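You operate a simulated robot arm through the tools that you are given. There is no shell and no other tool. Be economical: measure what you need, move in short steps, check, and stop when the job is done.

You run a simulated two-armed robot. Do the job below in one go: nothing can be reset, and whatever is moved stays where it is left.

JOB
Take the lid off the grease pot and lay it down on the top of the long table. Put one of the short cartridges from the shelf under the sample bench on top of the spare breather. Take the grey clip-on marker and leave it on the lower bay shelf. Turn the stroke knob to 20 per cent. Fetch the wire brush and set it on the steel tray. Put the 4790 spring cap from the top of the workbench on the sample bench top and the 5875 spring cap on top of the end plug. Put the white dust cap from the top of the workbench on top of the gold relief cartridge there. Pull the bottom bench drawer open. The order is free. Set down upright: spring cap.

It is judged by the outcome, as a careful person would: the job done as asked, and still so three seconds after it is handed in. It fails if anything else is knocked over, pushed out of place, dropped, spilled or broken. Lids that push on must go on centred and level and be pressed home; caps that screw on are set level and turned clockwise until they are tight.

ROBOT AND FRAMES
Two 7-joint arms with fingered hands on one trunk, on a base that drives. Base frame: it is fixed to the floor where the robot stands at the start and does not move with it; the origin is under the middle of the robot, x ahead of it, y to its left, z up; the surface under the hand at the start is at about z = 860. Units: mm, degrees, N and s.
The left shoulder is at the start at [20, 208, 1248], the right one opposite. Places, roughly: bottom bench drawer [-800, 200, 300]; dust cap [-1000, 1250, 1000]; end plug (6x6x6 cm) [-900, 1600, 900]; grease pot [500, 0, 1000]; grey clip-on marker (4x6x3 cm) [-1000, 2700, 900]; lower bay shelf (97x13 cm) [2940, 3540, 500]; relief cartridge [-1250, 1500, 1000]; sample bench top [-1000, 2700, 900]; short cartridge [-1000, 3000, 500]; spare breather (5x5x6 cm) [500, 800, 900]; spring cap [-1000, 1500, 1000]; steel tray (15x11x3 cm) [900, 2400, 900]; stroke knob [-1100, 2100, 1100]; wire brush (7x4x5 cm) [-1200, 1700, 900]. Payload 5 kg a hand.
The TCP of each hand is the grasp point between the finger pads, 48 mm short of the fingertips. In the tool frame z runs along the fingers and y along their closing line. The gripper opens to 160 mm. The gripper's body begins 56 mm behind the TCP. The gripper is a hand of 4 fingers: y runs from the thumb to the fingers, the wrist lies at [-26, -142, -252] in the tool frame, and closing takes about 1.5 s.
Orientation is told as [roll, pitch, yaw] about the base's x, y, z axes, in that order, counted from this pose: with the fingers straight down and the wrist toward the robot, the tool's x, y and z point along [0, 1, 0], [1, 0, 0] and [0, 0, -1] of the base frame.

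CONTROLS
- The arms move only by the tool move_arm. It takes "left_series", "right_series" or both (then of equal length, played together; a hand with none holds still); each is a list of rows, each a list of 6 numbers: the shift along the tool's x, y, z in units of 200 mm (1.0 is 200 mm), then the turn, a rotation vector about the tool's x, y, z in units of 120 degrees (1.0 is 120 degrees). In form: [[x, y, z, rx, ry, rz], ...]. A call has 1 to 8 rows; each row is the pose to reach, as a shift and turn from the pose commanded when the call began, along the tool's axes at that moment. "left_jaw" and "right_jaw" are, for a hand that has rows, the opening, from 0 (shut) to 1 (fully open), set as the call begins (left out, the last holds). A call with a number of a shift or a turn outside -1 to 1 is refused whole. A row lasts 0.2 s, in which the tool goes at most 50 mm and 8.6 degrees; a call with a longer step from one row to the next is refused whole, and so is a gripper value outside its range. Where a pose cannot be reached the arm comes as near as it can. A force on the tool above 40 N (or 10 N above the force at the start of the call, whichever is more), or a blocked arm, ends the call early, and 0.2 s more pass. Each finger travels about 108 mm/s and halts on what it meets, pressing with about 25 N; the grip force reading is that of the motor and also rises with nothing between the fingers. The clock runs only during rows and for 0.2 s after the last one: add rows that repeat a pose to give the fingers time. The reply holds the time, the measured pose of the TCP, the force on the tool along the base axes, the opening and the grip force, in the units named above and with some noise, with the torque about the TCP (base axes, N m) and any sound that the robot's microphone picked up.
- Cameras (640 x 400 px; columns grow to the right, rows downward): "scene" is now at [67.8, 12.2, 1392.8]; the picture's right is [0.52, -0.85, -0.00], its down [-0.79, -0.49, -0.36] and it looks along [0.31, 0.19, -0.93] (base axes); focal length 214 px, centre (320, 200). "left" rides on the left gripper at [-86, -133, -189] in its tool frame; the picture's right is [-0.83, -0.26, 0.49], its down [0.51, -0.71, 0.49] and it looks along [0.22, 0.66, 0.72] (tool axes); focal length 238 px, centre (320, 200). "right" rides on the right gripper at [87, -133, -189] in its tool frame; the picture's right is [-0.83, 0.26, -0.49], its down [-0.51, -0.71, 0.49] and it looks along [-0.22, 0.66, 0.72] (tool axes); focal length 238 px, centre (320, 200). There is no depth. A picture from a camera that has moved, and an enlarged one, comes with that camera's place and axes in the base frame and with its lens. The place of the scene camera against the robot may be out by one fixed shift of up to 25 mm in any direction.
- grab_frame(camera): a new picture of that camera. No time passes.
- move_column(by): slides the trunk up (or, below 0, down) by that many mm; the arms and the scene camera ride with it, the base frame stays. It gives what a move gives, with no picture.
- roll_base(legs): drives the robot by 1 to 6 legs, each [ahead, left, turn to the left] in mm, mm and degrees, along the robot's own axes; the way and the turn of a leg run together, so that a leg with both is an arc; at most 1500 mm and 180 degrees a leg. The arms and the cameras ride along, it lands a little off, and it stops where it bumps. It gives what a move gives.
- curl_fingers(index, middle, ring, thumb_bend, thumb_turn, hand): sets how far each is bent, from 0 (flat) to 1 (curled in); at 0.3 the hand is open as for a grip, at 0.7 the pads meet at the TCP. One left out holds its place. A second passes; each finger stops where it meets its share of the squeeze, and holds until it gets a number again. A gripper value or a shape takes the hand back. It gives what a move gives, with no picture; readings hold the bend of each and the force on the fingers (four entries, about 0 where the hand has none), thumb and palm. thumb_turn goes from beside the hand (0) to across from the fingers (1), as for a grip.
- set_grasp(shape, hand): the hand has 4 fingers and takes this shape, open, in about a second: jaw (thumb against the fingers, like two jaws); tri (thumb and two fingers); tip (a fingertip pinch); poke (one finger out to press); point (the index stretched); flat (the hand flat); cup (the hand cupped); fist (a fist). The gripper value then closes the fingers along that shape, each until it touches; the sizes above hold for jaw. It gives what a move gives, with no picture.
- head_to(pan, tilt): turns the head with the scene camera to pan (to the left, within 86 degrees either way) and tilt (down, from -29 to 69), counted from straight ahead of the robot. It gives what a move gives.
- inspect(camera, box): a new picture of the part [left, top, right, bottom] of that camera's present view, enlarged. No time passes.
- hand_in(): hands the job in; it is judged then, once.

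Work in short steps. Places have to be worked out from the pictures, the camera data and where the tool is seen: move nearer, look again, correct. Check each grasp and each placing, and mend what went wrong. You have 217 turns and 228 pictures in all, those below and enlarged ones among them. Open the grippers and draw the arms clear of the work before you hand the job in, unless the task says otherwise; then end with one line.

The tools are called as name(argument=value, ...) on one line, values as JSON. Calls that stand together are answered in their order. move_arm: Moves the arms, as the interface text tells. Its arguments: {"type":"object","properties":{"left_series":{"type":"array"},"left_jaw":{"type":"number"},"right_series":{"type":"array"},"right_jaw":{"type":"number"}},"required":[]} The other tools are called the same way: move_column (by) slides the trunk up or down; set_grasp (shape, hand) gives the hand a shape; curl_fingers (index, middle, ring, thumb_bend, thumb_turn, hand) moves the fingers one by one; roll_base (legs) drives the base; head_to (pan, tilt) turns the head that bears the scene camera; grab_frame (camera) takes a picture; inspect (camera, box) takes an enlarged picture of a part of a camera's view; hand_in () hands the job in.

At the start:

```text
clock: 0.0
left_ee_pos: [417.1, 586.8, 1166.8]
left_tool_rot: [0.0, 0.0, 0.0]
left_force: [-0.2, 0.7, -0.3]
left_torque: [0.02, 0.02, -0.01]
left_width: 159.5
left_finger_force: 0.0
left_shape: jaw
left_bend: [0.3, 0.3, 0.3, 0.3, 0.98]
left_finger forces: [0.1, 0.0, 0.1, 0.1, 0.1, 0.0]
right_ee_pos: [655.0, 22.7, 1217.0]
right_tool_rot: [0.0, 0.0, 0.0]
right_force: [-0.3, -0.6, -0.3]
right_torque: [0.02, 0.0, 0.03]
right_width: 159.2
right_finger_force: 0.1
right_shape: jaw
right_bend: [0.3, 0.3, 0.3, 0.3, 0.98]
right_finger forces: [0.1, 0.1, 0.0, 0.0, 0.0, 0.0]
trunk travel left (down, up): [-250.0, 440.0]
robot x, y, heading: [-0.5, -2.7, 0.0]
head pan, tilt: [31.6, 68.8]
```

scene: 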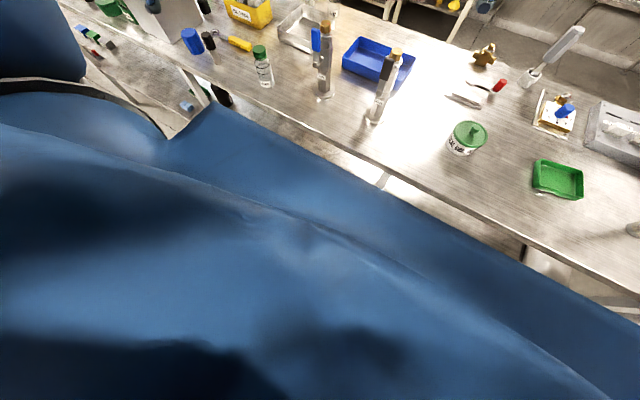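
right: 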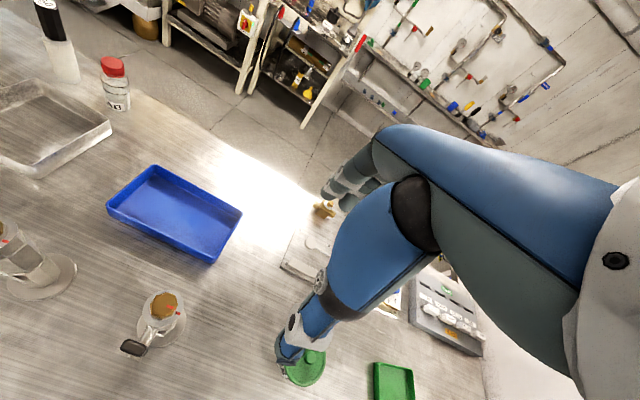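
left: 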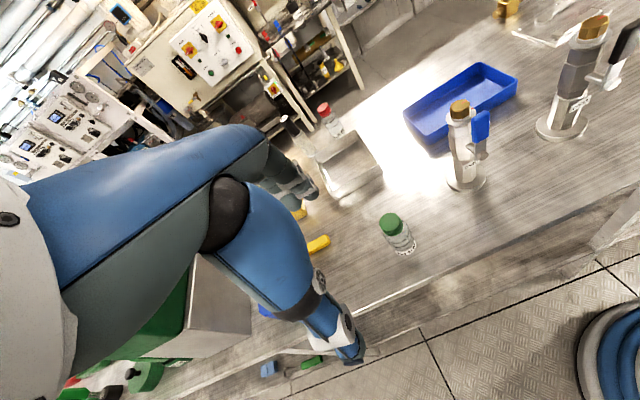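

I'll start by looking closer at the grease pot and at the long table's items.

inspect(camera="scene", box=[400, 60, 560, 210])

head_to(pan=0, tilt=45)

grab_frame(camera="scene")

```text
2.67 times, centred on (480, 135) of scene
camera zoom: at [67.8, 12.2, 1392.8], right [0.52, -0.85, 0.0], down [-0.79, -0.49, -0.36], along [0.31, 0.19, -0.93], focal length 572 px, centre (-107, 373)
```

zoom: 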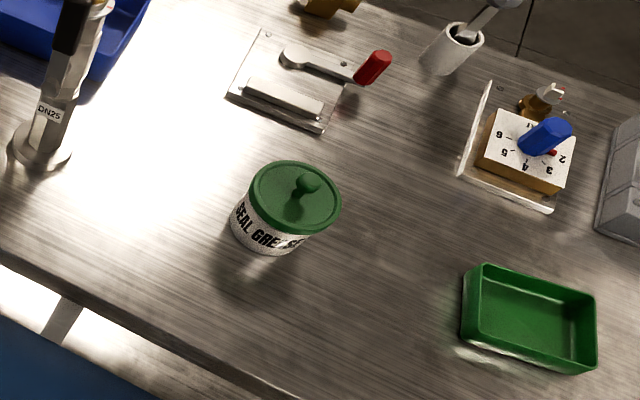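

```text
clock: 1.0
left_ee_pos: [417.1, 586.3, 1166.8]
left_tool_rot: [0.0, 0.0, -0.1]
left_force: [-1.2, 0.1, 0.8]
left_torque: [0.0, -0.01, -0.01]
left_width: 159.6
left_finger_force: 0.1
left_shape: jaw
left_bend: [0.3, 0.3, 0.3, 0.3, 0.98]
left_finger forces: [0.0, 0.0, 0.1, 0.0, 0.0, 0.0]
right_ee_pos: [654.4, 23.0, 1217.2]
right_tool_rot: [-0.1, 0.0, 0.0]
right_force: [0.6, -0.3, -0.3]
right_torque: [-0.02, -0.01, 0.0]
right_width: 159.7
right_finger_force: 0.0
right_shape: jaw
right_bend: [0.3, 0.3, 0.3, 0.3, 0.98]
right_finger forces: [0.0, 0.0, 0.1, 0.1, 0.1, 0.0]
trunk travel left (down, up): [-250.0, 440.0]
robot x, y, heading: [1.6, -0.9, 0.1]
head pan, tilt: [0.0, 45.0]
```

```text
223 pictures are left
camera scene: at [101.5, -17.0, 1421.6], right [0.0, -1.0, 0.0], down [-0.71, 0.0, -0.71], along [0.71, 0.0, -0.71], focal length 214 px, centre (320, 200)
```

scene: 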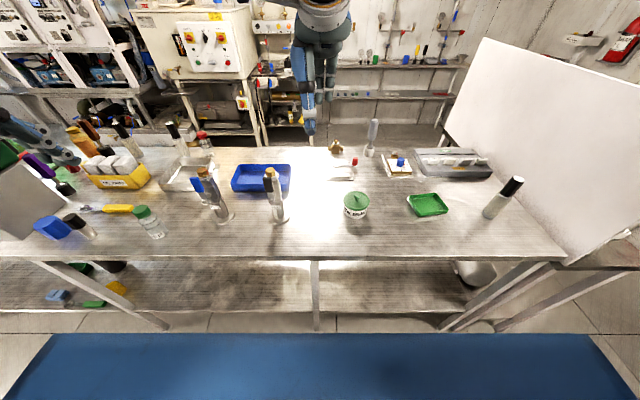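

The pot's lid, a green disc with a small knob, looks to be near [597, -133, ~945]. I'll bring the right hand above it and look with its wrist camera.

move_arm(right_series=[[-0.2, -0.07, 0, 0, 0, 0], [-0.4, -0.15, 0, 0, 0, 0], [-0.6, -0.22, 0, 0, 0, 0], [-0.78, -0.29, 0.0, 0, 0, 0], [-0.78, -0.29, 0.2, 0, 0, 0], [-0.78, -0.29, 0.4, 0, 0, 0], [-0.78, -0.29, 0.6, 0, 0, 0]])

grab_frame(camera="right")

grab_frame(camera="scene")

```text
clock: 2.6
left_ee_pos: [418.5, 587.1, 1165.7]
left_tool_rot: [-0.1, 0.1, -0.1]
left_force: [1.3, 0.6, 0.0]
left_torque: [-0.07, 0.13, -0.01]
left_width: 159.6
left_finger_force: 0.1
left_shape: jaw
left_bend: [0.3, 0.3, 0.3, 0.3, 0.98]
left_finger forces: [0.1, 0.1, 0.0, 0.1, 0.1, 0.1]
right_ee_pos: [597.9, -133.9, 1095.8]
right_tool_rot: [0.0, -0.1, 0.1]
right_force: [1.2, 0.4, 0.0]
right_torque: [-0.04, 0.09, 0.0]
right_width: 159.8
right_finger_force: 0.1
right_shape: jaw
right_bend: [0.3, 0.3, 0.3, 0.3, 0.98]
right_finger forces: [0.1, 0.0, 0.1, 0.1, 0.0, 0.0]
trunk travel left (down, up): [-250.0, 440.0]
robot x, y, heading: [-0.6, 0.1, 0.1]
head pan, tilt: [0.0, 45.0]
```

```text
222 pictures are left
camera right: at [464.2, -45.4, 1284.9], right [0.26, -0.83, 0.49], down [-0.71, -0.51, -0.49], along [0.66, -0.22, -0.72], focal length 238 px, centre (320, 200)
```

right: 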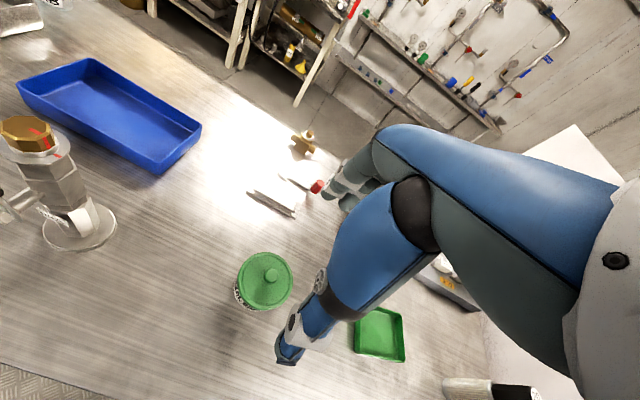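

```text
221 pictures are left
camera scene: at [102.9, -16.5, 1421.5], right [0.0, -1.0, 0.0], down [-0.71, 0.0, -0.71], along [0.71, 0.0, -0.71], focal length 214 px, centre (320, 200)
```

scene: 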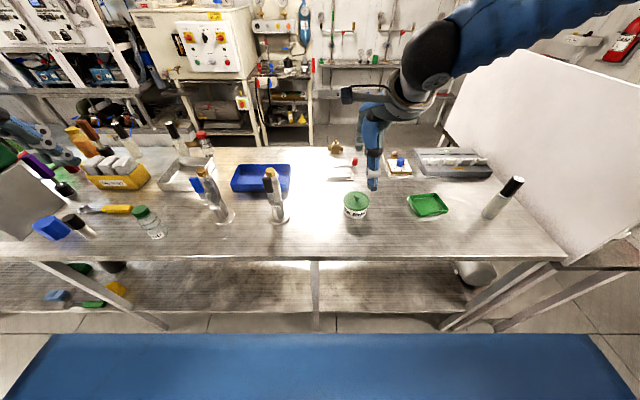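

The wrist view puts the lid at about [590, -114]; the scene camera reads about 17 mm too low in y. I'll shift over it, descend part of the way and look again.

move_arm(right_series=[[0.1, -0.04, 0.1, 0, 0, 0], [0.1, -0.04, 0.25, 0, 0, 0], [0.1, -0.04, 0.28, 0, 0, 0]])

inspect(camera="right", box=[220, 160, 420, 360])

inspect(camera="scene", box=[300, 120, 420, 230])

```text
clock: 3.4
left_ee_pos: [416.9, 587.8, 1165.9]
left_tool_rot: [0.0, 0.1, 0.0]
left_force: [0.4, 0.3, 0.7]
left_torque: [-0.07, -0.04, 0.01]
left_width: 159.4
left_finger_force: 0.1
left_shape: jaw
left_bend: [0.3, 0.3, 0.3, 0.3, 0.98]
left_finger forces: [0.0, 0.0, 0.0, 0.0, 0.0, 0.0]
right_ee_pos: [587.9, -111.6, 1041.8]
right_tool_rot: [0.0, 0.0, 0.1]
right_force: [-0.4, 0.3, 0.4]
right_torque: [-0.02, -0.01, -0.04]
right_width: 160.1
right_finger_force: 0.1
right_shape: jaw
right_bend: [0.3, 0.3, 0.3, 0.3, 0.97]
right_finger forces: [0.1, 0.0, 0.1, 0.1, 0.0, 0.0]
trunk travel left (down, up): [-250.0, 440.0]
robot x, y, heading: [0.9, 1.2, -0.1]
head pan, tilt: [0.0, 45.0]
```

```text
2.00 times, centred on (320, 260) of right
camera zoom: at [455.0, -24.4, 1230.4], right [0.26, -0.83, 0.49], down [-0.71, -0.51, -0.49], along [0.66, -0.22, -0.72], focal length 477 px, centre (320, 80)
```

zoom: 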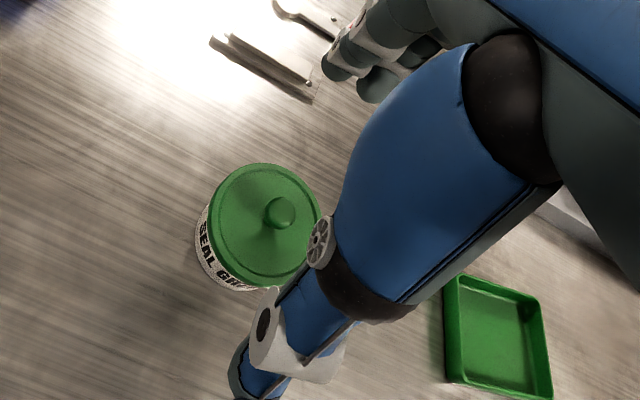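

```text
3.64 times, centred on (360, 175) of scene
camera zoom: at [101.0, -16.6, 1421.7], right [0.0, -1.0, 0.0], down [-0.71, 0.0, -0.71], along [0.71, 0.0, -0.71], focal length 780 px, centre (174, 291)
```

zoom: 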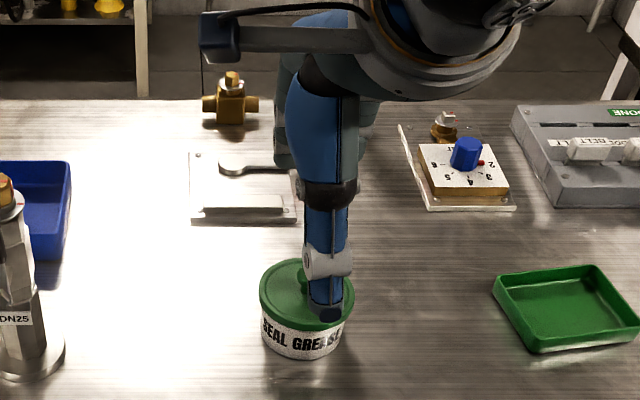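

Triangulating, the knob is at about [595, -115, 948] and 21 mm across. I'll lower so that the fingertips are around the knob, then close.

move_arm(right_series=[[-0.015, 0.035, 0.1, 0, 0, 0], [-0.015, 0.035, 0.2, 0, 0, 0], [-0.015, 0.035, 0.28, 0, 0, 0]])

move_arm(right_series=[[0, 0, 0, 0, 0, 0], [0, 0, 0, 0, 0, 0], [0, 0, 0, 0, 0, 0], [0, 0, 0, 0, 0, 0], [0, 0, 0, 0, 0, 0], [0, 0, 0, 0, 0, 0], [0, 0, 0, 0, 0, 0], [0, 0, 0, 0, 0, 0]], right_jaw=0)

inspect(camera="right", box=[220, 160, 420, 360])

inspect(camera="scene", box=[300, 120, 420, 230])

```text
clock: 4.2
left_ee_pos: [418.5, 586.5, 1166.4]
left_tool_rot: [0.0, 0.0, -0.1]
left_force: [-0.2, -0.8, -0.2]
left_torque: [-0.01, 0.02, 0.0]
left_width: 159.8
left_finger_force: 0.0
left_shape: jaw
left_bend: [0.3, 0.3, 0.3, 0.3, 0.98]
left_finger forces: [0.0, 0.0, 0.1, 0.0, 0.1, 0.0]
right_ee_pos: [595.8, -115.5, 985.7]
right_tool_rot: [0.0, 0.0, 0.0]
right_force: [0.7, -0.1, 0.4]
right_torque: [-0.01, 0.06, 0.02]
right_width: 159.6
right_finger_force: 0.0
right_shape: jaw
right_bend: [0.3, 0.3, 0.3, 0.3, 0.97]
right_finger forces: [0.0, 0.0, 0.0, 0.0, 0.0, 0.0]
trunk travel left (down, up): [-250.0, 440.0]
robot x, y, heading: [0.8, -1.9, -0.0]
head pan, tilt: [0.0, 45.0]
```

```text
clock: 6.0
left_ee_pos: [417.1, 586.6, 1165.2]
left_tool_rot: [0.0, -0.1, 0.0]
left_force: [-0.2, -0.4, 0.3]
left_torque: [-0.02, -0.01, 0.02]
left_width: 159.5
left_finger_force: 0.1
left_shape: jaw
left_bend: [0.3, 0.3, 0.3, 0.3, 0.98]
left_finger forces: [0.0, 0.0, 0.0, 0.0, 0.0, 0.1]
right_ee_pos: [595.7, -115.7, 985.9]
right_tool_rot: [0.0, 0.0, 0.1]
right_force: [-0.4, 0.3, -0.2]
right_torque: [0.01, -0.01, -0.02]
right_width: 0.0
right_finger_force: 25.1
right_shape: jaw
right_bend: [0.7, 0.7, 0.7, 0.61, 1.0]
right_finger forces: [0.1, 0.0, 0.0, 0.1, 0.1, 0.0]
trunk travel left (down, up): [-250.0, 440.0]
robot x, y, heading: [2.4, 2.7, 0.0]
head pan, tilt: [0.0, 45.0]
```

```text
2.00 times, centred on (320, 260) of right
camera zoom: at [462.9, -28.3, 1174.6], right [0.26, -0.83, 0.49], down [-0.71, -0.51, -0.49], along [0.66, -0.22, -0.72], focal length 477 px, centre (320, 80)
```

zoom: 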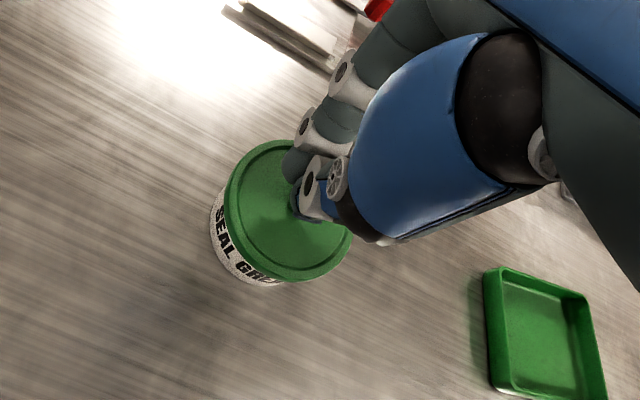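

```text
3.64 times, centred on (360, 175) of scene
camera zoom: at [101.6, -17.2, 1421.6], right [0.0, -1.0, 0.0], down [-0.71, 0.0, -0.71], along [0.71, 0.0, -0.71], focal length 780 px, centre (174, 291)
```

zoom: 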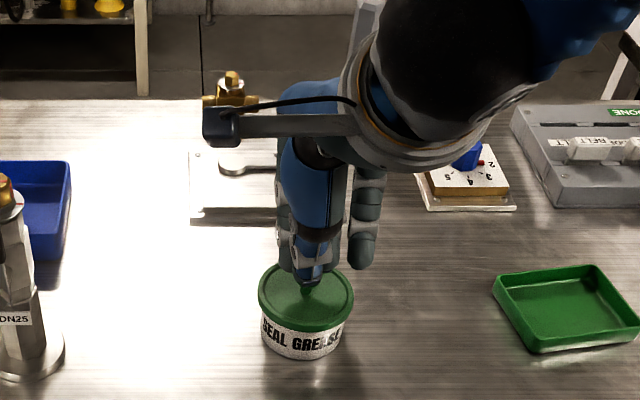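

The fingers closed just above the knob. I'll open them a little, to about 50 mm, lower 25 mm over the knob, and close again.

move_arm(right_series=[[0, 0, 0, 0, 0, 0], [0, 0, 0, 0, 0, 0], [0, 0, 0, 0, 0, 0], [0, 0, 0.05, 0, 0, 0], [0, 0, 0.1, 0, 0, 0], [0, 0, 0.125, 0, 0, 0]], right_jaw=0.32)

inspect(camera="right", box=[220, 160, 420, 360])

move_arm(right_series=[[0, 0, 0, 0, 0, 0], [0, 0, 0, 0, 0, 0], [0, 0, 0, 0, 0, 0], [0, 0, 0, 0, 0, 0], [0, 0, 0, 0, 0, 0]], right_jaw=0)

inspect(camera="scene", box=[300, 120, 420, 230])

```text
clock: 7.4
left_ee_pos: [416.9, 588.4, 1167.4]
left_tool_rot: [-0.1, -0.1, 0.0]
left_force: [-0.4, 0.2, 0.3]
left_torque: [-0.01, 0.03, 0.02]
left_width: 159.4
left_finger_force: 0.0
left_shape: jaw
left_bend: [0.3, 0.3, 0.3, 0.3, 0.98]
left_finger forces: [0.1, 0.0, 0.1, 0.0, 0.0, 0.0]
right_ee_pos: [596.8, -116.2, 963.8]
right_tool_rot: [0.0, -0.3, -0.1]
right_force: [1.6, -1.8, 30.0]
right_torque: [0.36, -1.17, -0.08]
right_width: 52.0
right_finger_force: 0.1
right_shape: jaw
right_bend: [0.74, 0.53, 0.51, 0.73, 1.0]
right_finger forces: [26.3, 3.2, 0.0, 0.0, 0.6, 0.0]
trunk travel left (down, up): [-250.0, 440.0]
robot x, y, heading: [-3.5, -0.8, -0.1]
head pan, tilt: [0.0, 45.0]
```

```text
2.00 times, centred on (320, 260) of right
camera zoom: at [462.7, -28.5, 1152.3], right [0.25, -0.84, 0.49], down [-0.71, -0.5, -0.5], along [0.66, -0.22, -0.72], focal length 477 px, centre (320, 80)
```

zoom: 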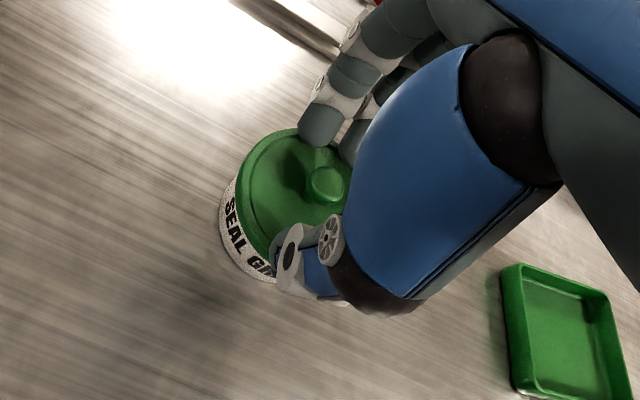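

```text
clock: 7.9
left_ee_pos: [417.6, 586.2, 1166.4]
left_tool_rot: [-0.1, 0.1, -0.1]
left_force: [0.5, -0.1, -0.3]
left_torque: [0.07, 0.13, 0.01]
left_width: 159.7
left_finger_force: 0.1
left_shape: jaw
left_bend: [0.3, 0.3, 0.3, 0.3, 0.98]
left_finger forces: [0.1, 0.0, 0.0, 0.1, 0.1, 0.1]
right_ee_pos: [598.6, -116.0, 964.8]
right_tool_rot: [0.1, -0.4, -0.1]
right_force: [-4.3, -0.5, 18.6]
right_torque: [-0.01, 0.59, -0.05]
right_width: 32.8
right_finger_force: 25.1
right_shape: jaw
right_bend: [0.74, 0.59, 0.61, 0.75, 1.0]
right_finger forces: [20.0, 6.6, 0.0, 0.1, 22.2, 0.1]
trunk travel left (down, up): [-250.0, 440.0]
robot x, y, heading: [1.1, -0.7, -0.2]
head pan, tilt: [0.0, 45.0]
heard: snap
stopped in row 2 (right hand): the force on the tool passed its limit at 43 N (the readings are from after the stop); the commanded pose is now the measured one
```

```text
3.64 times, centred on (360, 175) of scene
camera zoom: at [101.5, -17.3, 1421.5], right [0.0, -1.0, 0.0], down [-0.71, 0.0, -0.71], along [0.71, 0.0, -0.71], focal length 780 px, centre (174, 291)
```

zoom: 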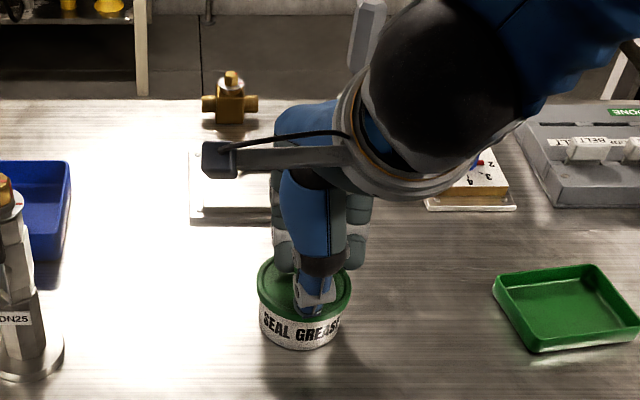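

A snap was heard with the index finger resting on the lid. I'll rise a few millimetres to unload it and let the fingers close on the knob.

move_arm(right_series=[[0, 0, -0.03, 0, 0, 0], [0, 0, -0.03, 0, 0, 0], [0, 0, -0.03, 0, 0, 0], [0, 0, -0.03, 0, 0, 0]], right_jaw=0)

inspect(camera="right", box=[220, 160, 420, 360])

inspect(camera="scene", box=[320, 160, 400, 230])

```text
clock: 8.9
left_ee_pos: [417.3, 587.3, 1166.0]
left_tool_rot: [0.0, 0.0, 0.1]
left_force: [0.4, 0.2, 0.7]
left_torque: [0.03, 0.01, -0.02]
left_width: 159.6
left_finger_force: 0.1
left_shape: jaw
left_bend: [0.3, 0.3, 0.3, 0.3, 0.98]
left_finger forces: [0.0, 0.1, 0.0, 0.1, 0.0, 0.0]
right_ee_pos: [597.7, -115.6, 968.8]
right_tool_rot: [0.2, -0.3, 0.0]
right_force: [-0.1, -0.1, 0.2]
right_torque: [-0.01, -0.02, -0.02]
right_width: 32.2
right_finger_force: 25.6
right_shape: jaw
right_bend: [0.74, 0.59, 0.61, 0.75, 1.0]
right_finger forces: [13.0, 7.4, 0.0, 0.1, 18.8, 0.1]
trunk travel left (down, up): [-250.0, 440.0]
robot x, y, heading: [3.7, -0.1, 0.1]
head pan, tilt: [0.0, 45.0]
```

```text
2.00 times, centred on (320, 260) of right
camera zoom: at [463.5, -28.7, 1156.8], right [0.26, -0.84, 0.49], down [-0.71, -0.51, -0.49], along [0.66, -0.22, -0.72], focal length 477 px, centre (320, 80)
```

zoom: 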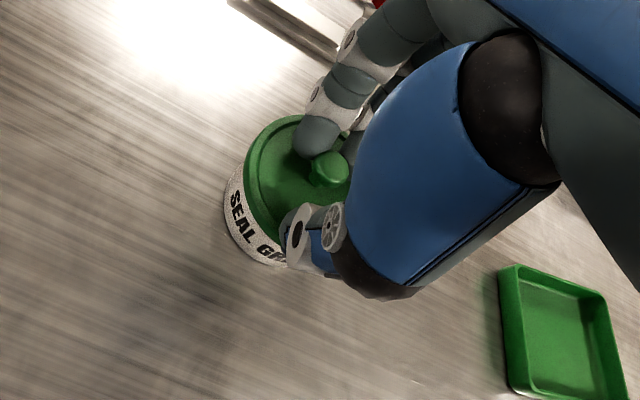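

```text
5.71 times, centred on (360, 195) of scene
camera zoom: at [101.5, -17.3, 1421.6], right [0.0, -1.0, 0.0], down [-0.71, 0.0, -0.71], along [0.71, 0.0, -0.71], focal length 1226 px, centre (91, 229)
```

zoom: 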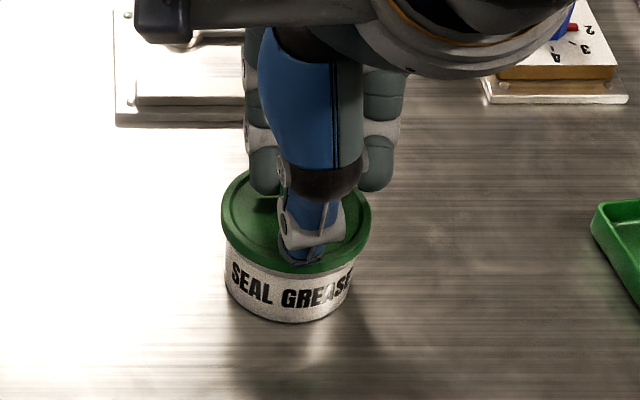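

The thumb, index and middle fingers now squeeze the knob with the load off. I'll lift slowly and check.

move_arm(right_series=[[0, 0, -0.05, 0, 0, 0], [0, 0, -0.1, 0, 0, 0], [0, 0, -0.15, 0, 0, 0], [0, 0, -0.22, 0, 0, 0], [0, 0, -0.3, 0, 0, 0]])

inspect(camera="scene", box=[300, 120, 420, 230])

grab_frame(camera="right")

```text
clock: 10.1
left_ee_pos: [418.2, 586.9, 1167.1]
left_tool_rot: [-0.1, 0.0, 0.1]
left_force: [-0.3, 0.4, -1.0]
left_torque: [-0.01, -0.07, 0.0]
left_width: 159.4
left_finger_force: 0.1
left_shape: jaw
left_bend: [0.3, 0.3, 0.3, 0.3, 0.98]
left_finger forces: [0.1, 0.1, 0.1, 0.1, 0.0, 0.0]
right_ee_pos: [594.7, -116.3, 1029.0]
right_tool_rot: [0.0, -0.3, -0.1]
right_force: [-1.1, 0.3, -0.6]
right_torque: [-0.01, -0.04, 0.02]
right_width: 32.1
right_finger_force: 25.3
right_shape: jaw
right_bend: [0.74, 0.59, 0.61, 0.75, 1.0]
right_finger forces: [12.7, 7.7, 0.0, 0.1, 18.6, 0.0]
trunk travel left (down, up): [-250.0, 440.0]
robot x, y, heading: [3.5, -0.1, -0.1]
head pan, tilt: [0.0, 45.0]
```

```text
3.64 times, centred on (360, 175) of scene
camera zoom: at [100.8, -16.8, 1421.7], right [0.0, -1.0, 0.0], down [-0.71, 0.0, -0.71], along [0.71, 0.0, -0.71], focal length 780 px, centre (174, 291)
```

zoom: 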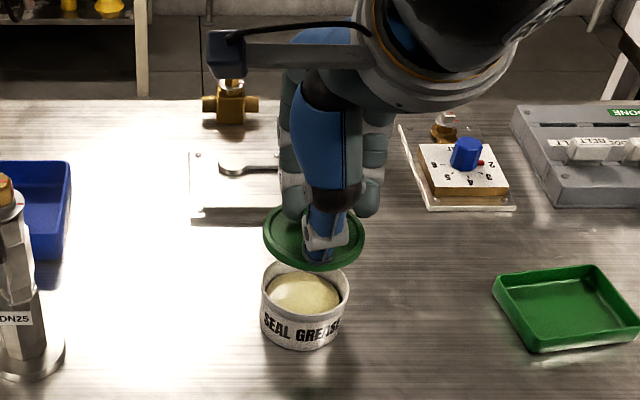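

```text
211 pictures are left
camera right: at [461.7, -28.9, 1217.8], right [0.26, -0.84, 0.49], down [-0.71, -0.51, -0.49], along [0.66, -0.22, -0.72], focal length 238 px, centre (320, 200)
```

right: 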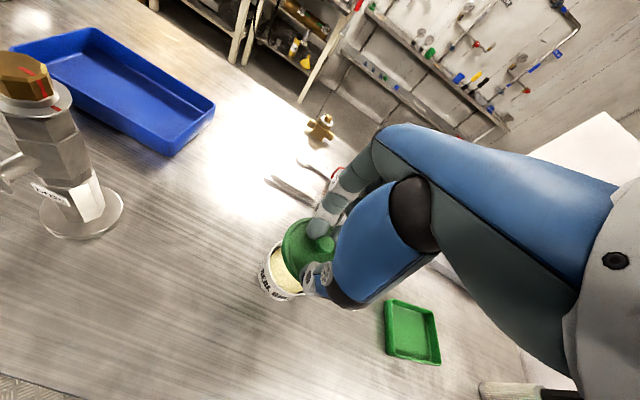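

The lid is off and held. I'll carry it left to the free patch near [562, 8] and look before lowering.

move_arm(right_series=[[0.2, -0.05, 0, 0, 0, 0], [0.4, -0.1, 0, 0, 0, 0], [0.62, -0.16, 0, 0, 0, 0], [0.62, -0.16, 0.15, 0, 0, 0], [0.62, -0.16, 0.3, 0, 0, 0]])

inspect(camera="scene", box=[240, 120, 400, 240])

```text
clock: 11.3
left_ee_pos: [419.3, 588.7, 1166.2]
left_tool_rot: [-0.1, 0.0, -0.1]
left_force: [-0.2, 0.5, -1.0]
left_torque: [-0.06, 0.0, 0.0]
left_width: 159.8
left_finger_force: 0.0
left_shape: jaw
left_bend: [0.3, 0.3, 0.3, 0.3, 0.98]
left_finger forces: [0.0, 0.1, 0.0, 0.0, 0.1, 0.0]
right_ee_pos: [562.1, 8.0, 969.5]
right_tool_rot: [0.0, -0.3, -0.1]
right_force: [0.9, -0.7, 0.0]
right_torque: [-0.08, 0.06, 0.0]
right_width: 32.0
right_finger_force: 25.1
right_shape: jaw
right_bend: [0.74, 0.59, 0.61, 0.75, 1.0]
right_finger forces: [12.6, 8.2, 0.1, 0.0, 18.5, 0.0]
trunk travel left (down, up): [-250.0, 440.0]
robot x, y, heading: [-1.1, 1.0, -0.0]
head pan, tilt: [0.0, 45.0]
```

```text
3.33 times, centred on (320, 180) of scene
camera zoom: at [101.8, -16.1, 1421.6], right [0.0, -1.0, 0.0], down [-0.71, 0.0, -0.71], along [0.71, 0.0, -0.71], focal length 715 px, centre (320, 267)
```

zoom: 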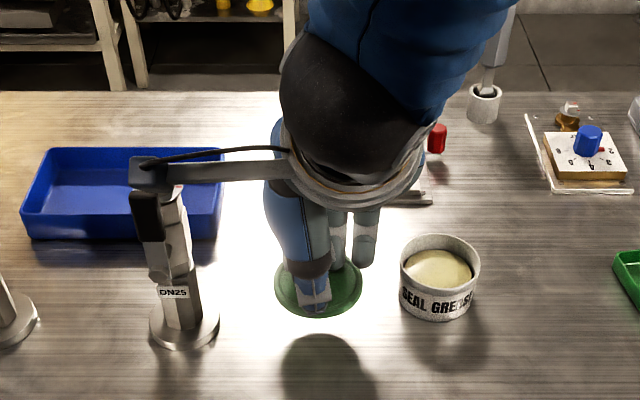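

The clearances look fine. Lowering until contact.

move_arm(right_series=[[0, 0, 0.1, 0, 0, 0], [0, 0, 0.18, 0, 0, 0], [0, 0, 0.2, 0, 0, 0], [0, 0, 0.22, 0, 0, 0], [0, 0, 0.24, 0, 0, 0], [0, 0, 0.26, 0, 0, 0]])

inspect(camera="scene", box=[270, 150, 370, 230])

```text
clock: 12.7
left_ee_pos: [417.2, 585.6, 1167.9]
left_tool_rot: [0.0, 0.0, 0.0]
left_force: [-0.7, 0.1, 0.3]
left_torque: [-0.01, -0.04, 0.02]
left_width: 159.6
left_finger_force: 0.0
left_shape: jaw
left_bend: [0.3, 0.3, 0.3, 0.3, 0.98]
left_finger forces: [0.0, 0.0, 0.0, 0.0, 0.0, 0.0]
right_ee_pos: [565.4, 8.0, 918.6]
right_tool_rot: [0.0, -0.4, -0.1]
right_force: [-2.6, -3.1, 21.2]
right_torque: [-0.02, 0.27, -0.11]
right_width: 32.3
right_finger_force: 25.2
right_shape: jaw
right_bend: [0.74, 0.59, 0.61, 0.75, 1.0]
right_finger forces: [20.3, 9.5, 0.0, 0.0, 21.6, 0.0]
trunk travel left (down, up): [-250.0, 440.0]
robot x, y, heading: [-0.6, -0.3, 0.1]
head pan, tilt: [0.0, 45.0]
```

```text
5.00 times, centred on (320, 190) of scene
camera zoom: at [100.0, -17.2, 1422.0], right [0.0, -1.0, 0.0], down [-0.71, 0.0, -0.71], along [0.71, 0.0, -0.71], focal length 1072 px, centre (320, 250)
```

zoom: 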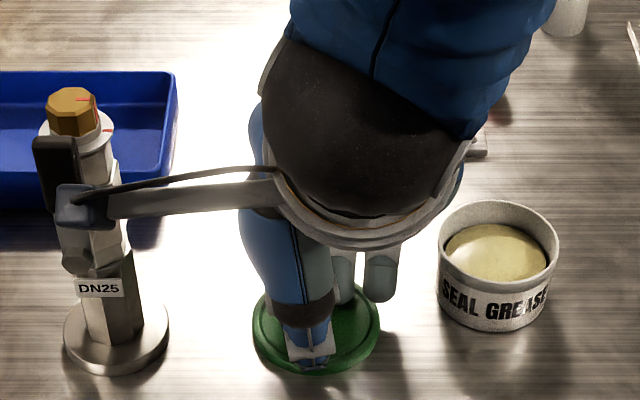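

The lid is down on the table (21 N). I'll open the hand and rise.

move_arm(right_series=[[0, 0, 0, 0, 0, 0], [0, 0, 0, 0, 0, 0], [0, 0, -0.02, 0, 0, 0], [0, 0, -0.1, 0, 0, 0], [0, 0, -0.25, 0, 0, 0], [0, 0, -0.5, 0, 0, 0], [0, 0, -0.75, 0, 0, 0], [0, 0, -1.0, 0, 0, 0]], right_jaw=0.5)

grab_frame(camera="scene")

```text
clock: 14.5
left_ee_pos: [418.1, 585.5, 1168.0]
left_tool_rot: [0.1, 0.1, -0.1]
left_force: [-0.6, -0.4, 1.4]
left_torque: [0.2, -0.05, 0.01]
left_width: 159.9
left_finger_force: 0.1
left_shape: jaw
left_bend: [0.3, 0.3, 0.3, 0.3, 0.98]
left_finger forces: [0.1, 0.0, 0.1, 0.0, 0.0, 0.0]
right_ee_pos: [562.7, 7.0, 1116.0]
right_tool_rot: [0.1, -0.3, 0.0]
right_force: [-2.7, -0.1, -1.8]
right_torque: [0.05, -0.31, -0.03]
right_width: 79.8
right_finger_force: 0.1
right_shape: jaw
right_bend: [0.74, 0.45, 0.42, 0.69, 1.0]
right_finger forces: [0.0, 0.0, 0.0, 0.0, 0.0, 0.0]
trunk travel left (down, up): [-250.0, 440.0]
robot x, y, heading: [-0.4, -1.5, -0.2]
head pan, tilt: [0.0, 45.0]
```

```text
208 pictures are left
camera scene: at [100.8, -19.4, 1421.8], right [0.0, -1.0, 0.0], down [-0.71, 0.0, -0.71], along [0.71, 0.0, -0.71], focal length 214 px, centre (320, 200)
```

scene: 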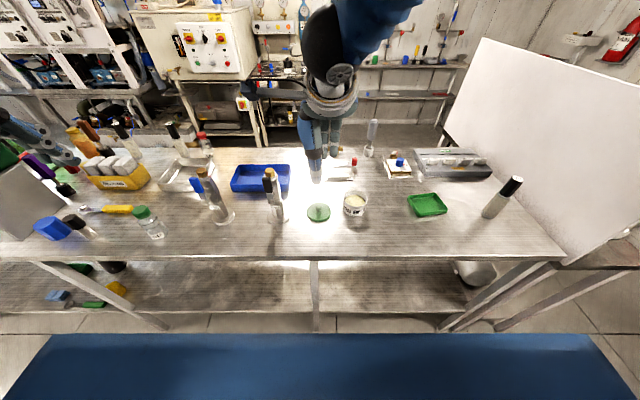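

The lid lies on the table. Now I'll look around: open the right hand and pan the head left.

move_arm(right_series=[[0, 0, -0.2, 0, 0, 0], [0, 0, -0.4, 0, 0, 0], [0, 0, -0.5, 0, 0, 0], [0, 0, -0.5, 0, 0, 0]], right_jaw=1)

head_to(pan=55, tilt=40)

grab_frame(camera="scene")

```text
clock: 15.5
left_ee_pos: [419.8, 587.4, 1166.3]
left_tool_rot: [-0.1, 0.0, -0.1]
left_force: [-0.1, 0.1, 0.0]
left_torque: [0.0, 0.0, -0.01]
left_width: 159.4
left_finger_force: 0.0
left_shape: jaw
left_bend: [0.3, 0.3, 0.3, 0.3, 0.98]
left_finger forces: [0.0, 0.0, 0.0, 0.0, 0.0, 0.0]
right_ee_pos: [563.1, 8.8, 1217.6]
right_tool_rot: [0.1, -0.3, 0.1]
right_force: [-0.5, -0.4, 1.1]
right_torque: [0.01, -0.03, 0.03]
right_width: 159.8
right_finger_force: 0.0
right_shape: jaw
right_bend: [0.3, 0.3, 0.3, 0.3, 0.98]
right_finger forces: [0.0, 0.1, 0.0, 0.0, 0.0, 0.0]
trunk travel left (down, up): [-250.0, 440.0]
robot x, y, heading: [0.3, 3.9, -0.3]
head pan, tilt: [0.0, 45.0]
```

```text
clock: 16.7
left_ee_pos: [417.7, 586.2, 1166.9]
left_tool_rot: [-0.1, 0.0, 0.0]
left_force: [0.7, 0.7, 0.0]
left_torque: [0.02, 0.01, 0.06]
left_width: 159.7
left_finger_force: 0.0
left_shape: jaw
left_bend: [0.3, 0.3, 0.3, 0.3, 0.98]
left_finger forces: [0.0, 0.1, 0.0, 0.0, 0.0, 0.0]
right_ee_pos: [564.1, 11.3, 1216.0]
right_tool_rot: [0.1, -0.2, 0.0]
right_force: [0.6, 0.1, 0.2]
right_torque: [-0.04, 0.0, -0.03]
right_width: 159.5
right_finger_force: 0.2
right_shape: jaw
right_bend: [0.3, 0.3, 0.3, 0.3, 0.98]
right_finger forces: [0.1, 0.0, 0.1, 0.0, 0.0, 0.0]
trunk travel left (down, up): [-250.0, 440.0]
robot x, y, heading: [1.5, -8.3, -0.1]
head pan, tilt: [55.0, 40.0]
```

```text
207 pictures are left
camera scene: at [69.0, 52.4, 1428.9], right [0.82, -0.57, 0.0], down [-0.37, -0.53, -0.77], along [0.44, 0.63, -0.64], focal length 214 px, centre (320, 200)
```

scene: 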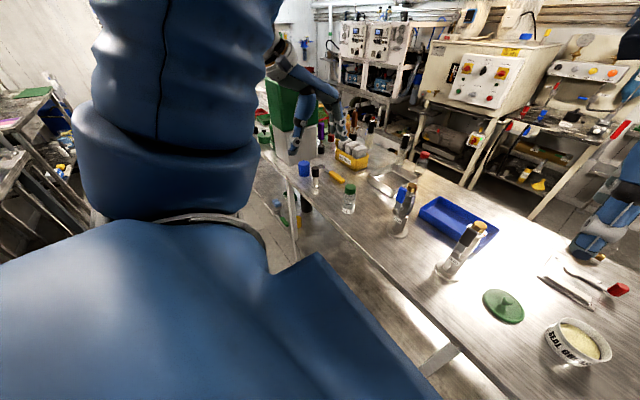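

Let me enlarge the region where the spare breather ought to be.

inspect(camera="scene", box=[260, 100, 420, 220])

inspect(camera="left", box=[200, 180, 420, 400])

```text
3.33 times, centred on (340, 160) of scene
camera zoom: at [69.0, 52.4, 1428.9], right [0.82, -0.57, 0.0], down [-0.37, -0.53, -0.77], along [0.44, 0.63, -0.64], focal length 715 px, centre (253, 333)
```

zoom: 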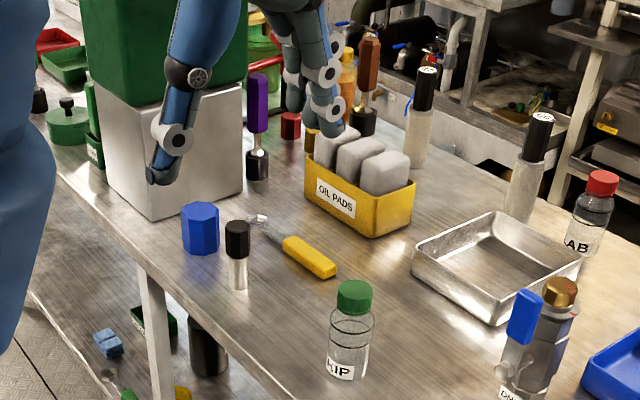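

```text
1.82 times, centred on (310, 290) of left
camera zoom: at [284.8, 501.0, 1355.5], right [-0.26, -0.83, -0.49], down [-0.71, 0.51, -0.49], along [0.66, 0.22, -0.72], focal length 433 px, centre (338, 36)
```

zoom: 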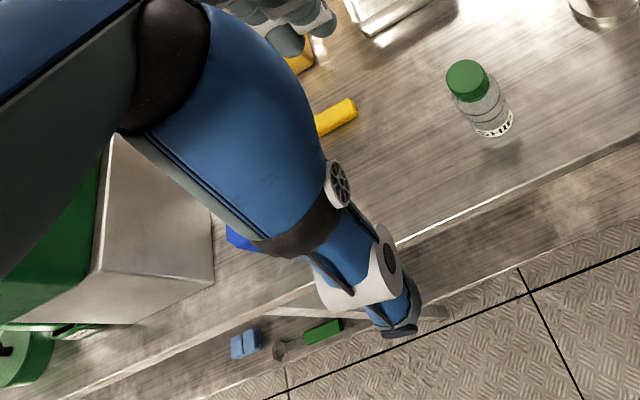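

The blue faceted cylinder at about [510, 810] is the spare breather. Now I'll turn 90° left and look round toward the workbench side.

roll_base(legs=[[0, 0, 90]])

head_to(pan=30, tilt=25)

grab_frame(camera="scene")

head_to(pan=80, tilt=30)

grab_frame(camera="scene")

```text
clock: 20.9
left_ee_pos: [-579.1, 429.8, 1166.2]
left_tool_rot: [-0.1, 0.0, 88.8]
left_force: [-0.3, 0.3, -0.2]
left_torque: [0.0, -0.02, -0.01]
left_width: 159.7
left_finger_force: 0.1
left_shape: jaw
left_bend: [0.3, 0.3, 0.3, 0.3, 0.98]
left_finger forces: [0.1, 0.1, 0.0, 0.0, 0.0, 0.1]
right_ee_pos: [2.1, 563.8, 1216.3]
right_tool_rot: [0.1, -0.3, 88.7]
right_force: [0.0, -0.4, -0.6]
right_torque: [0.01, -0.01, 0.01]
right_width: 159.5
right_finger_force: 0.1
right_shape: jaw
right_bend: [0.3, 0.3, 0.3, 0.3, 0.98]
right_finger forces: [0.1, 0.0, 0.1, 0.0, 0.1, 0.0]
trunk travel left (down, up): [-250.0, 440.0]
robot x, y, heading: [1.3, -1.9, 88.9]
head pan, tilt: [55.0, 40.0]
```

```text
clock: 21.8
left_ee_pos: [-577.3, 430.2, 1165.9]
left_tool_rot: [-0.1, 0.1, 88.7]
left_force: [0.4, 0.3, 0.2]
left_torque: [0.0, 0.0, -0.02]
left_width: 159.7
left_finger_force: 0.0
left_shape: jaw
left_bend: [0.3, 0.3, 0.3, 0.3, 0.98]
left_finger forces: [0.0, 0.0, 0.0, 0.1, 0.0, 0.0]
right_ee_pos: [1.8, 564.0, 1215.1]
right_tool_rot: [0.1, -0.3, 88.7]
right_force: [-0.6, -0.1, 1.0]
right_torque: [0.02, 0.02, -0.02]
right_width: 159.4
right_finger_force: 0.1
right_shape: jaw
right_bend: [0.3, 0.3, 0.3, 0.3, 0.98]
right_finger forces: [0.0, 0.0, 0.0, 0.1, 0.0, 0.1]
trunk travel left (down, up): [-250.0, 440.0]
robot x, y, heading: [1.1, 1.8, 88.9]
head pan, tilt: [30.0, 25.0]
```

```text
204 pictures are left
camera scene: at [-34.7, 73.9, 1452.2], right [0.88, 0.48, 0.0], down [0.2, -0.37, -0.91], along [-0.44, 0.79, -0.42], focal length 214 px, centre (320, 200)
```

scene: 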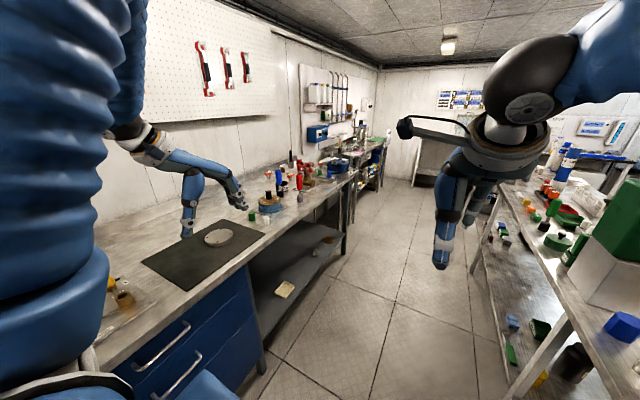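

```text
clock: 23.0
left_ee_pos: [-577.8, 430.3, 1167.5]
left_tool_rot: [0.0, 0.1, 88.6]
left_force: [-0.4, 0.6, -0.8]
left_torque: [-0.04, -0.01, 0.02]
left_width: 159.5
left_finger_force: 0.1
left_shape: jaw
left_bend: [0.3, 0.3, 0.3, 0.3, 0.98]
left_finger forces: [0.1, 0.0, 0.0, 0.0, 0.0, 0.0]
right_ee_pos: [2.7, 562.0, 1215.7]
right_tool_rot: [0.2, -0.4, 88.6]
right_force: [-1.0, -0.3, 0.5]
right_torque: [0.0, -0.02, 0.01]
right_width: 159.4
right_finger_force: 0.0
right_shape: jaw
right_bend: [0.3, 0.3, 0.3, 0.3, 0.98]
right_finger forces: [0.1, 0.0, 0.0, 0.0, 0.1, 0.0]
trunk travel left (down, up): [-250.0, 440.0]
robot x, y, heading: [-0.8, -0.4, 88.8]
head pan, tilt: [80.0, 30.0]
```

```text
203 pictures are left
camera scene: at [-79.0, 10.9, 1444.3], right [0.2, 0.98, 0.0], down [0.49, -0.1, -0.87], along [-0.85, 0.17, -0.5], focal length 214 px, centre (320, 200)
```

scene: 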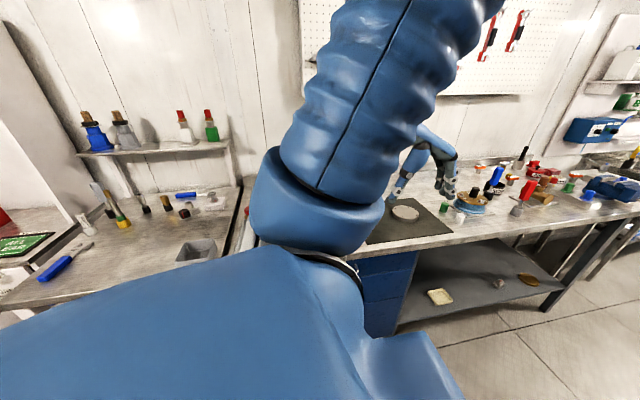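

The workbench runs along x≈-650…-1300 with blue drawers at y≈200. I'll turn to face it and slide along to the caps area at y≈1450.

roll_base(legs=[[0, 0, 91], [0, -1400, 0]])

head_to(pan=0, tilt=35)

grab_frame(camera="scene")

```text
clock: 33.9
left_ee_pos: [-415.7, 826.7, 1166.2]
left_tool_rot: [0.0, -0.1, 179.7]
left_force: [0.2, -0.1, 0.3]
left_torque: [-0.03, -0.01, 0.02]
left_width: 159.5
left_finger_force: 0.1
left_shape: jaw
left_bend: [0.3, 0.3, 0.3, 0.3, 0.98]
left_finger forces: [0.0, 0.1, 0.0, 0.0, 0.0, 0.0]
right_ee_pos: [-558.4, 1403.4, 1216.7]
right_tool_rot: [0.1, -0.2, 179.7]
right_force: [0.3, 0.6, 0.6]
right_torque: [0.0, 0.04, -0.02]
right_width: 159.6
right_finger_force: 0.0
right_shape: jaw
right_bend: [0.3, 0.3, 0.3, 0.3, 0.98]
right_finger forces: [0.0, 0.0, 0.0, 0.1, 0.1, 0.0]
trunk travel left (down, up): [-250.0, 440.0]
robot x, y, heading: [1.8, 1411.0, 179.6]
head pan, tilt: [80.0, 30.0]
```

```text
clock: 35.4
left_ee_pos: [-414.7, 825.1, 1166.4]
left_tool_rot: [0.0, 0.0, 179.7]
left_force: [0.6, 0.0, 0.3]
left_torque: [0.04, 0.01, 0.01]
left_width: 159.6
left_finger_force: 0.1
left_shape: jaw
left_bend: [0.3, 0.3, 0.3, 0.3, 0.98]
left_finger forces: [0.0, 0.0, 0.0, 0.0, 0.0, 0.1]
right_ee_pos: [-557.7, 1404.6, 1216.0]
right_tool_rot: [0.1, -0.3, 179.8]
right_force: [0.2, 0.2, 0.1]
right_torque: [0.01, 0.0, -0.01]
right_width: 159.5
right_finger_force: 0.1
right_shape: jaw
right_bend: [0.3, 0.3, 0.3, 0.3, 0.98]
right_finger forces: [0.0, 0.0, 0.0, 0.0, 0.1, 0.0]
trunk travel left (down, up): [-250.0, 440.0]
robot x, y, heading: [9.7, 1407.8, 179.8]
head pan, tilt: [0.0, 35.0]
```

```text
202 pictures are left
camera scene: at [-83.2, 1393.4, 1436.5], right [0.0, 1.0, 0.0], down [0.57, 0.0, -0.82], along [-0.82, 0.0, -0.57], focal length 214 px, centre (320, 200)
```

scene: 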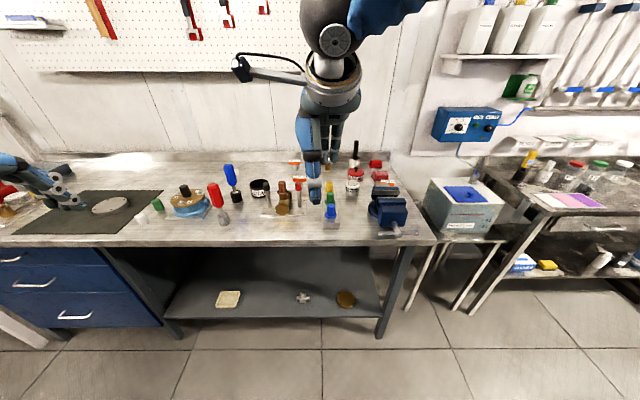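

A good overview. Let me enlarge the bench items before going nearer.

inspect(camera="scene", box=[140, 130, 300, 230])

inspect(camera="scene", box=[270, 130, 430, 240])

inspect(camera="scene", box=[410, 80, 640, 290])

```text
4.00 times, centred on (220, 180) of scene
camera zoom: at [-83.2, 1393.4, 1436.5], right [0.0, 1.0, 0.0], down [0.57, 0.0, -0.82], along [-0.82, 0.0, -0.57], focal length 858 px, centre (720, 280)
```

zoom: 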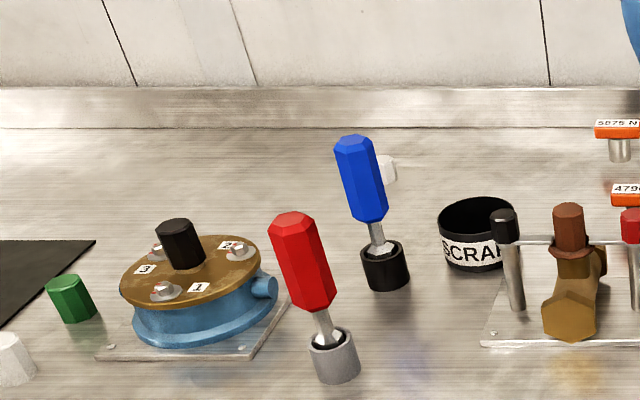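

```text
3.64 times, centred on (350, 185) of scene
camera zoom: at [-83.2, 1393.4, 1436.5], right [0.0, 1.0, 0.0], down [0.57, 0.0, -0.82], along [-0.82, 0.0, -0.57], focal length 780 px, centre (211, 254)
```

zoom: 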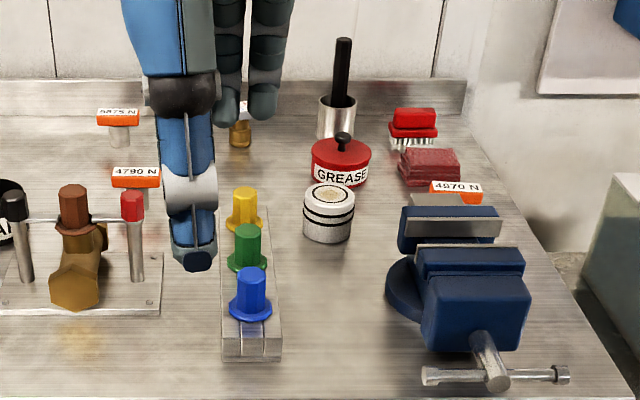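

```text
1.90 times, centred on (525, 185) of scene
camera zoom: at [-83.2, 1393.4, 1436.5], right [0.0, 1.0, 0.0], down [0.57, 0.0, -0.82], along [-0.82, 0.0, -0.57], focal length 408 px, centre (-70, 229)
```

zoom: 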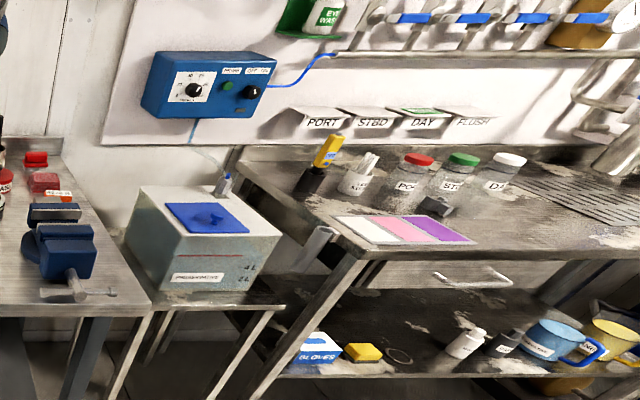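

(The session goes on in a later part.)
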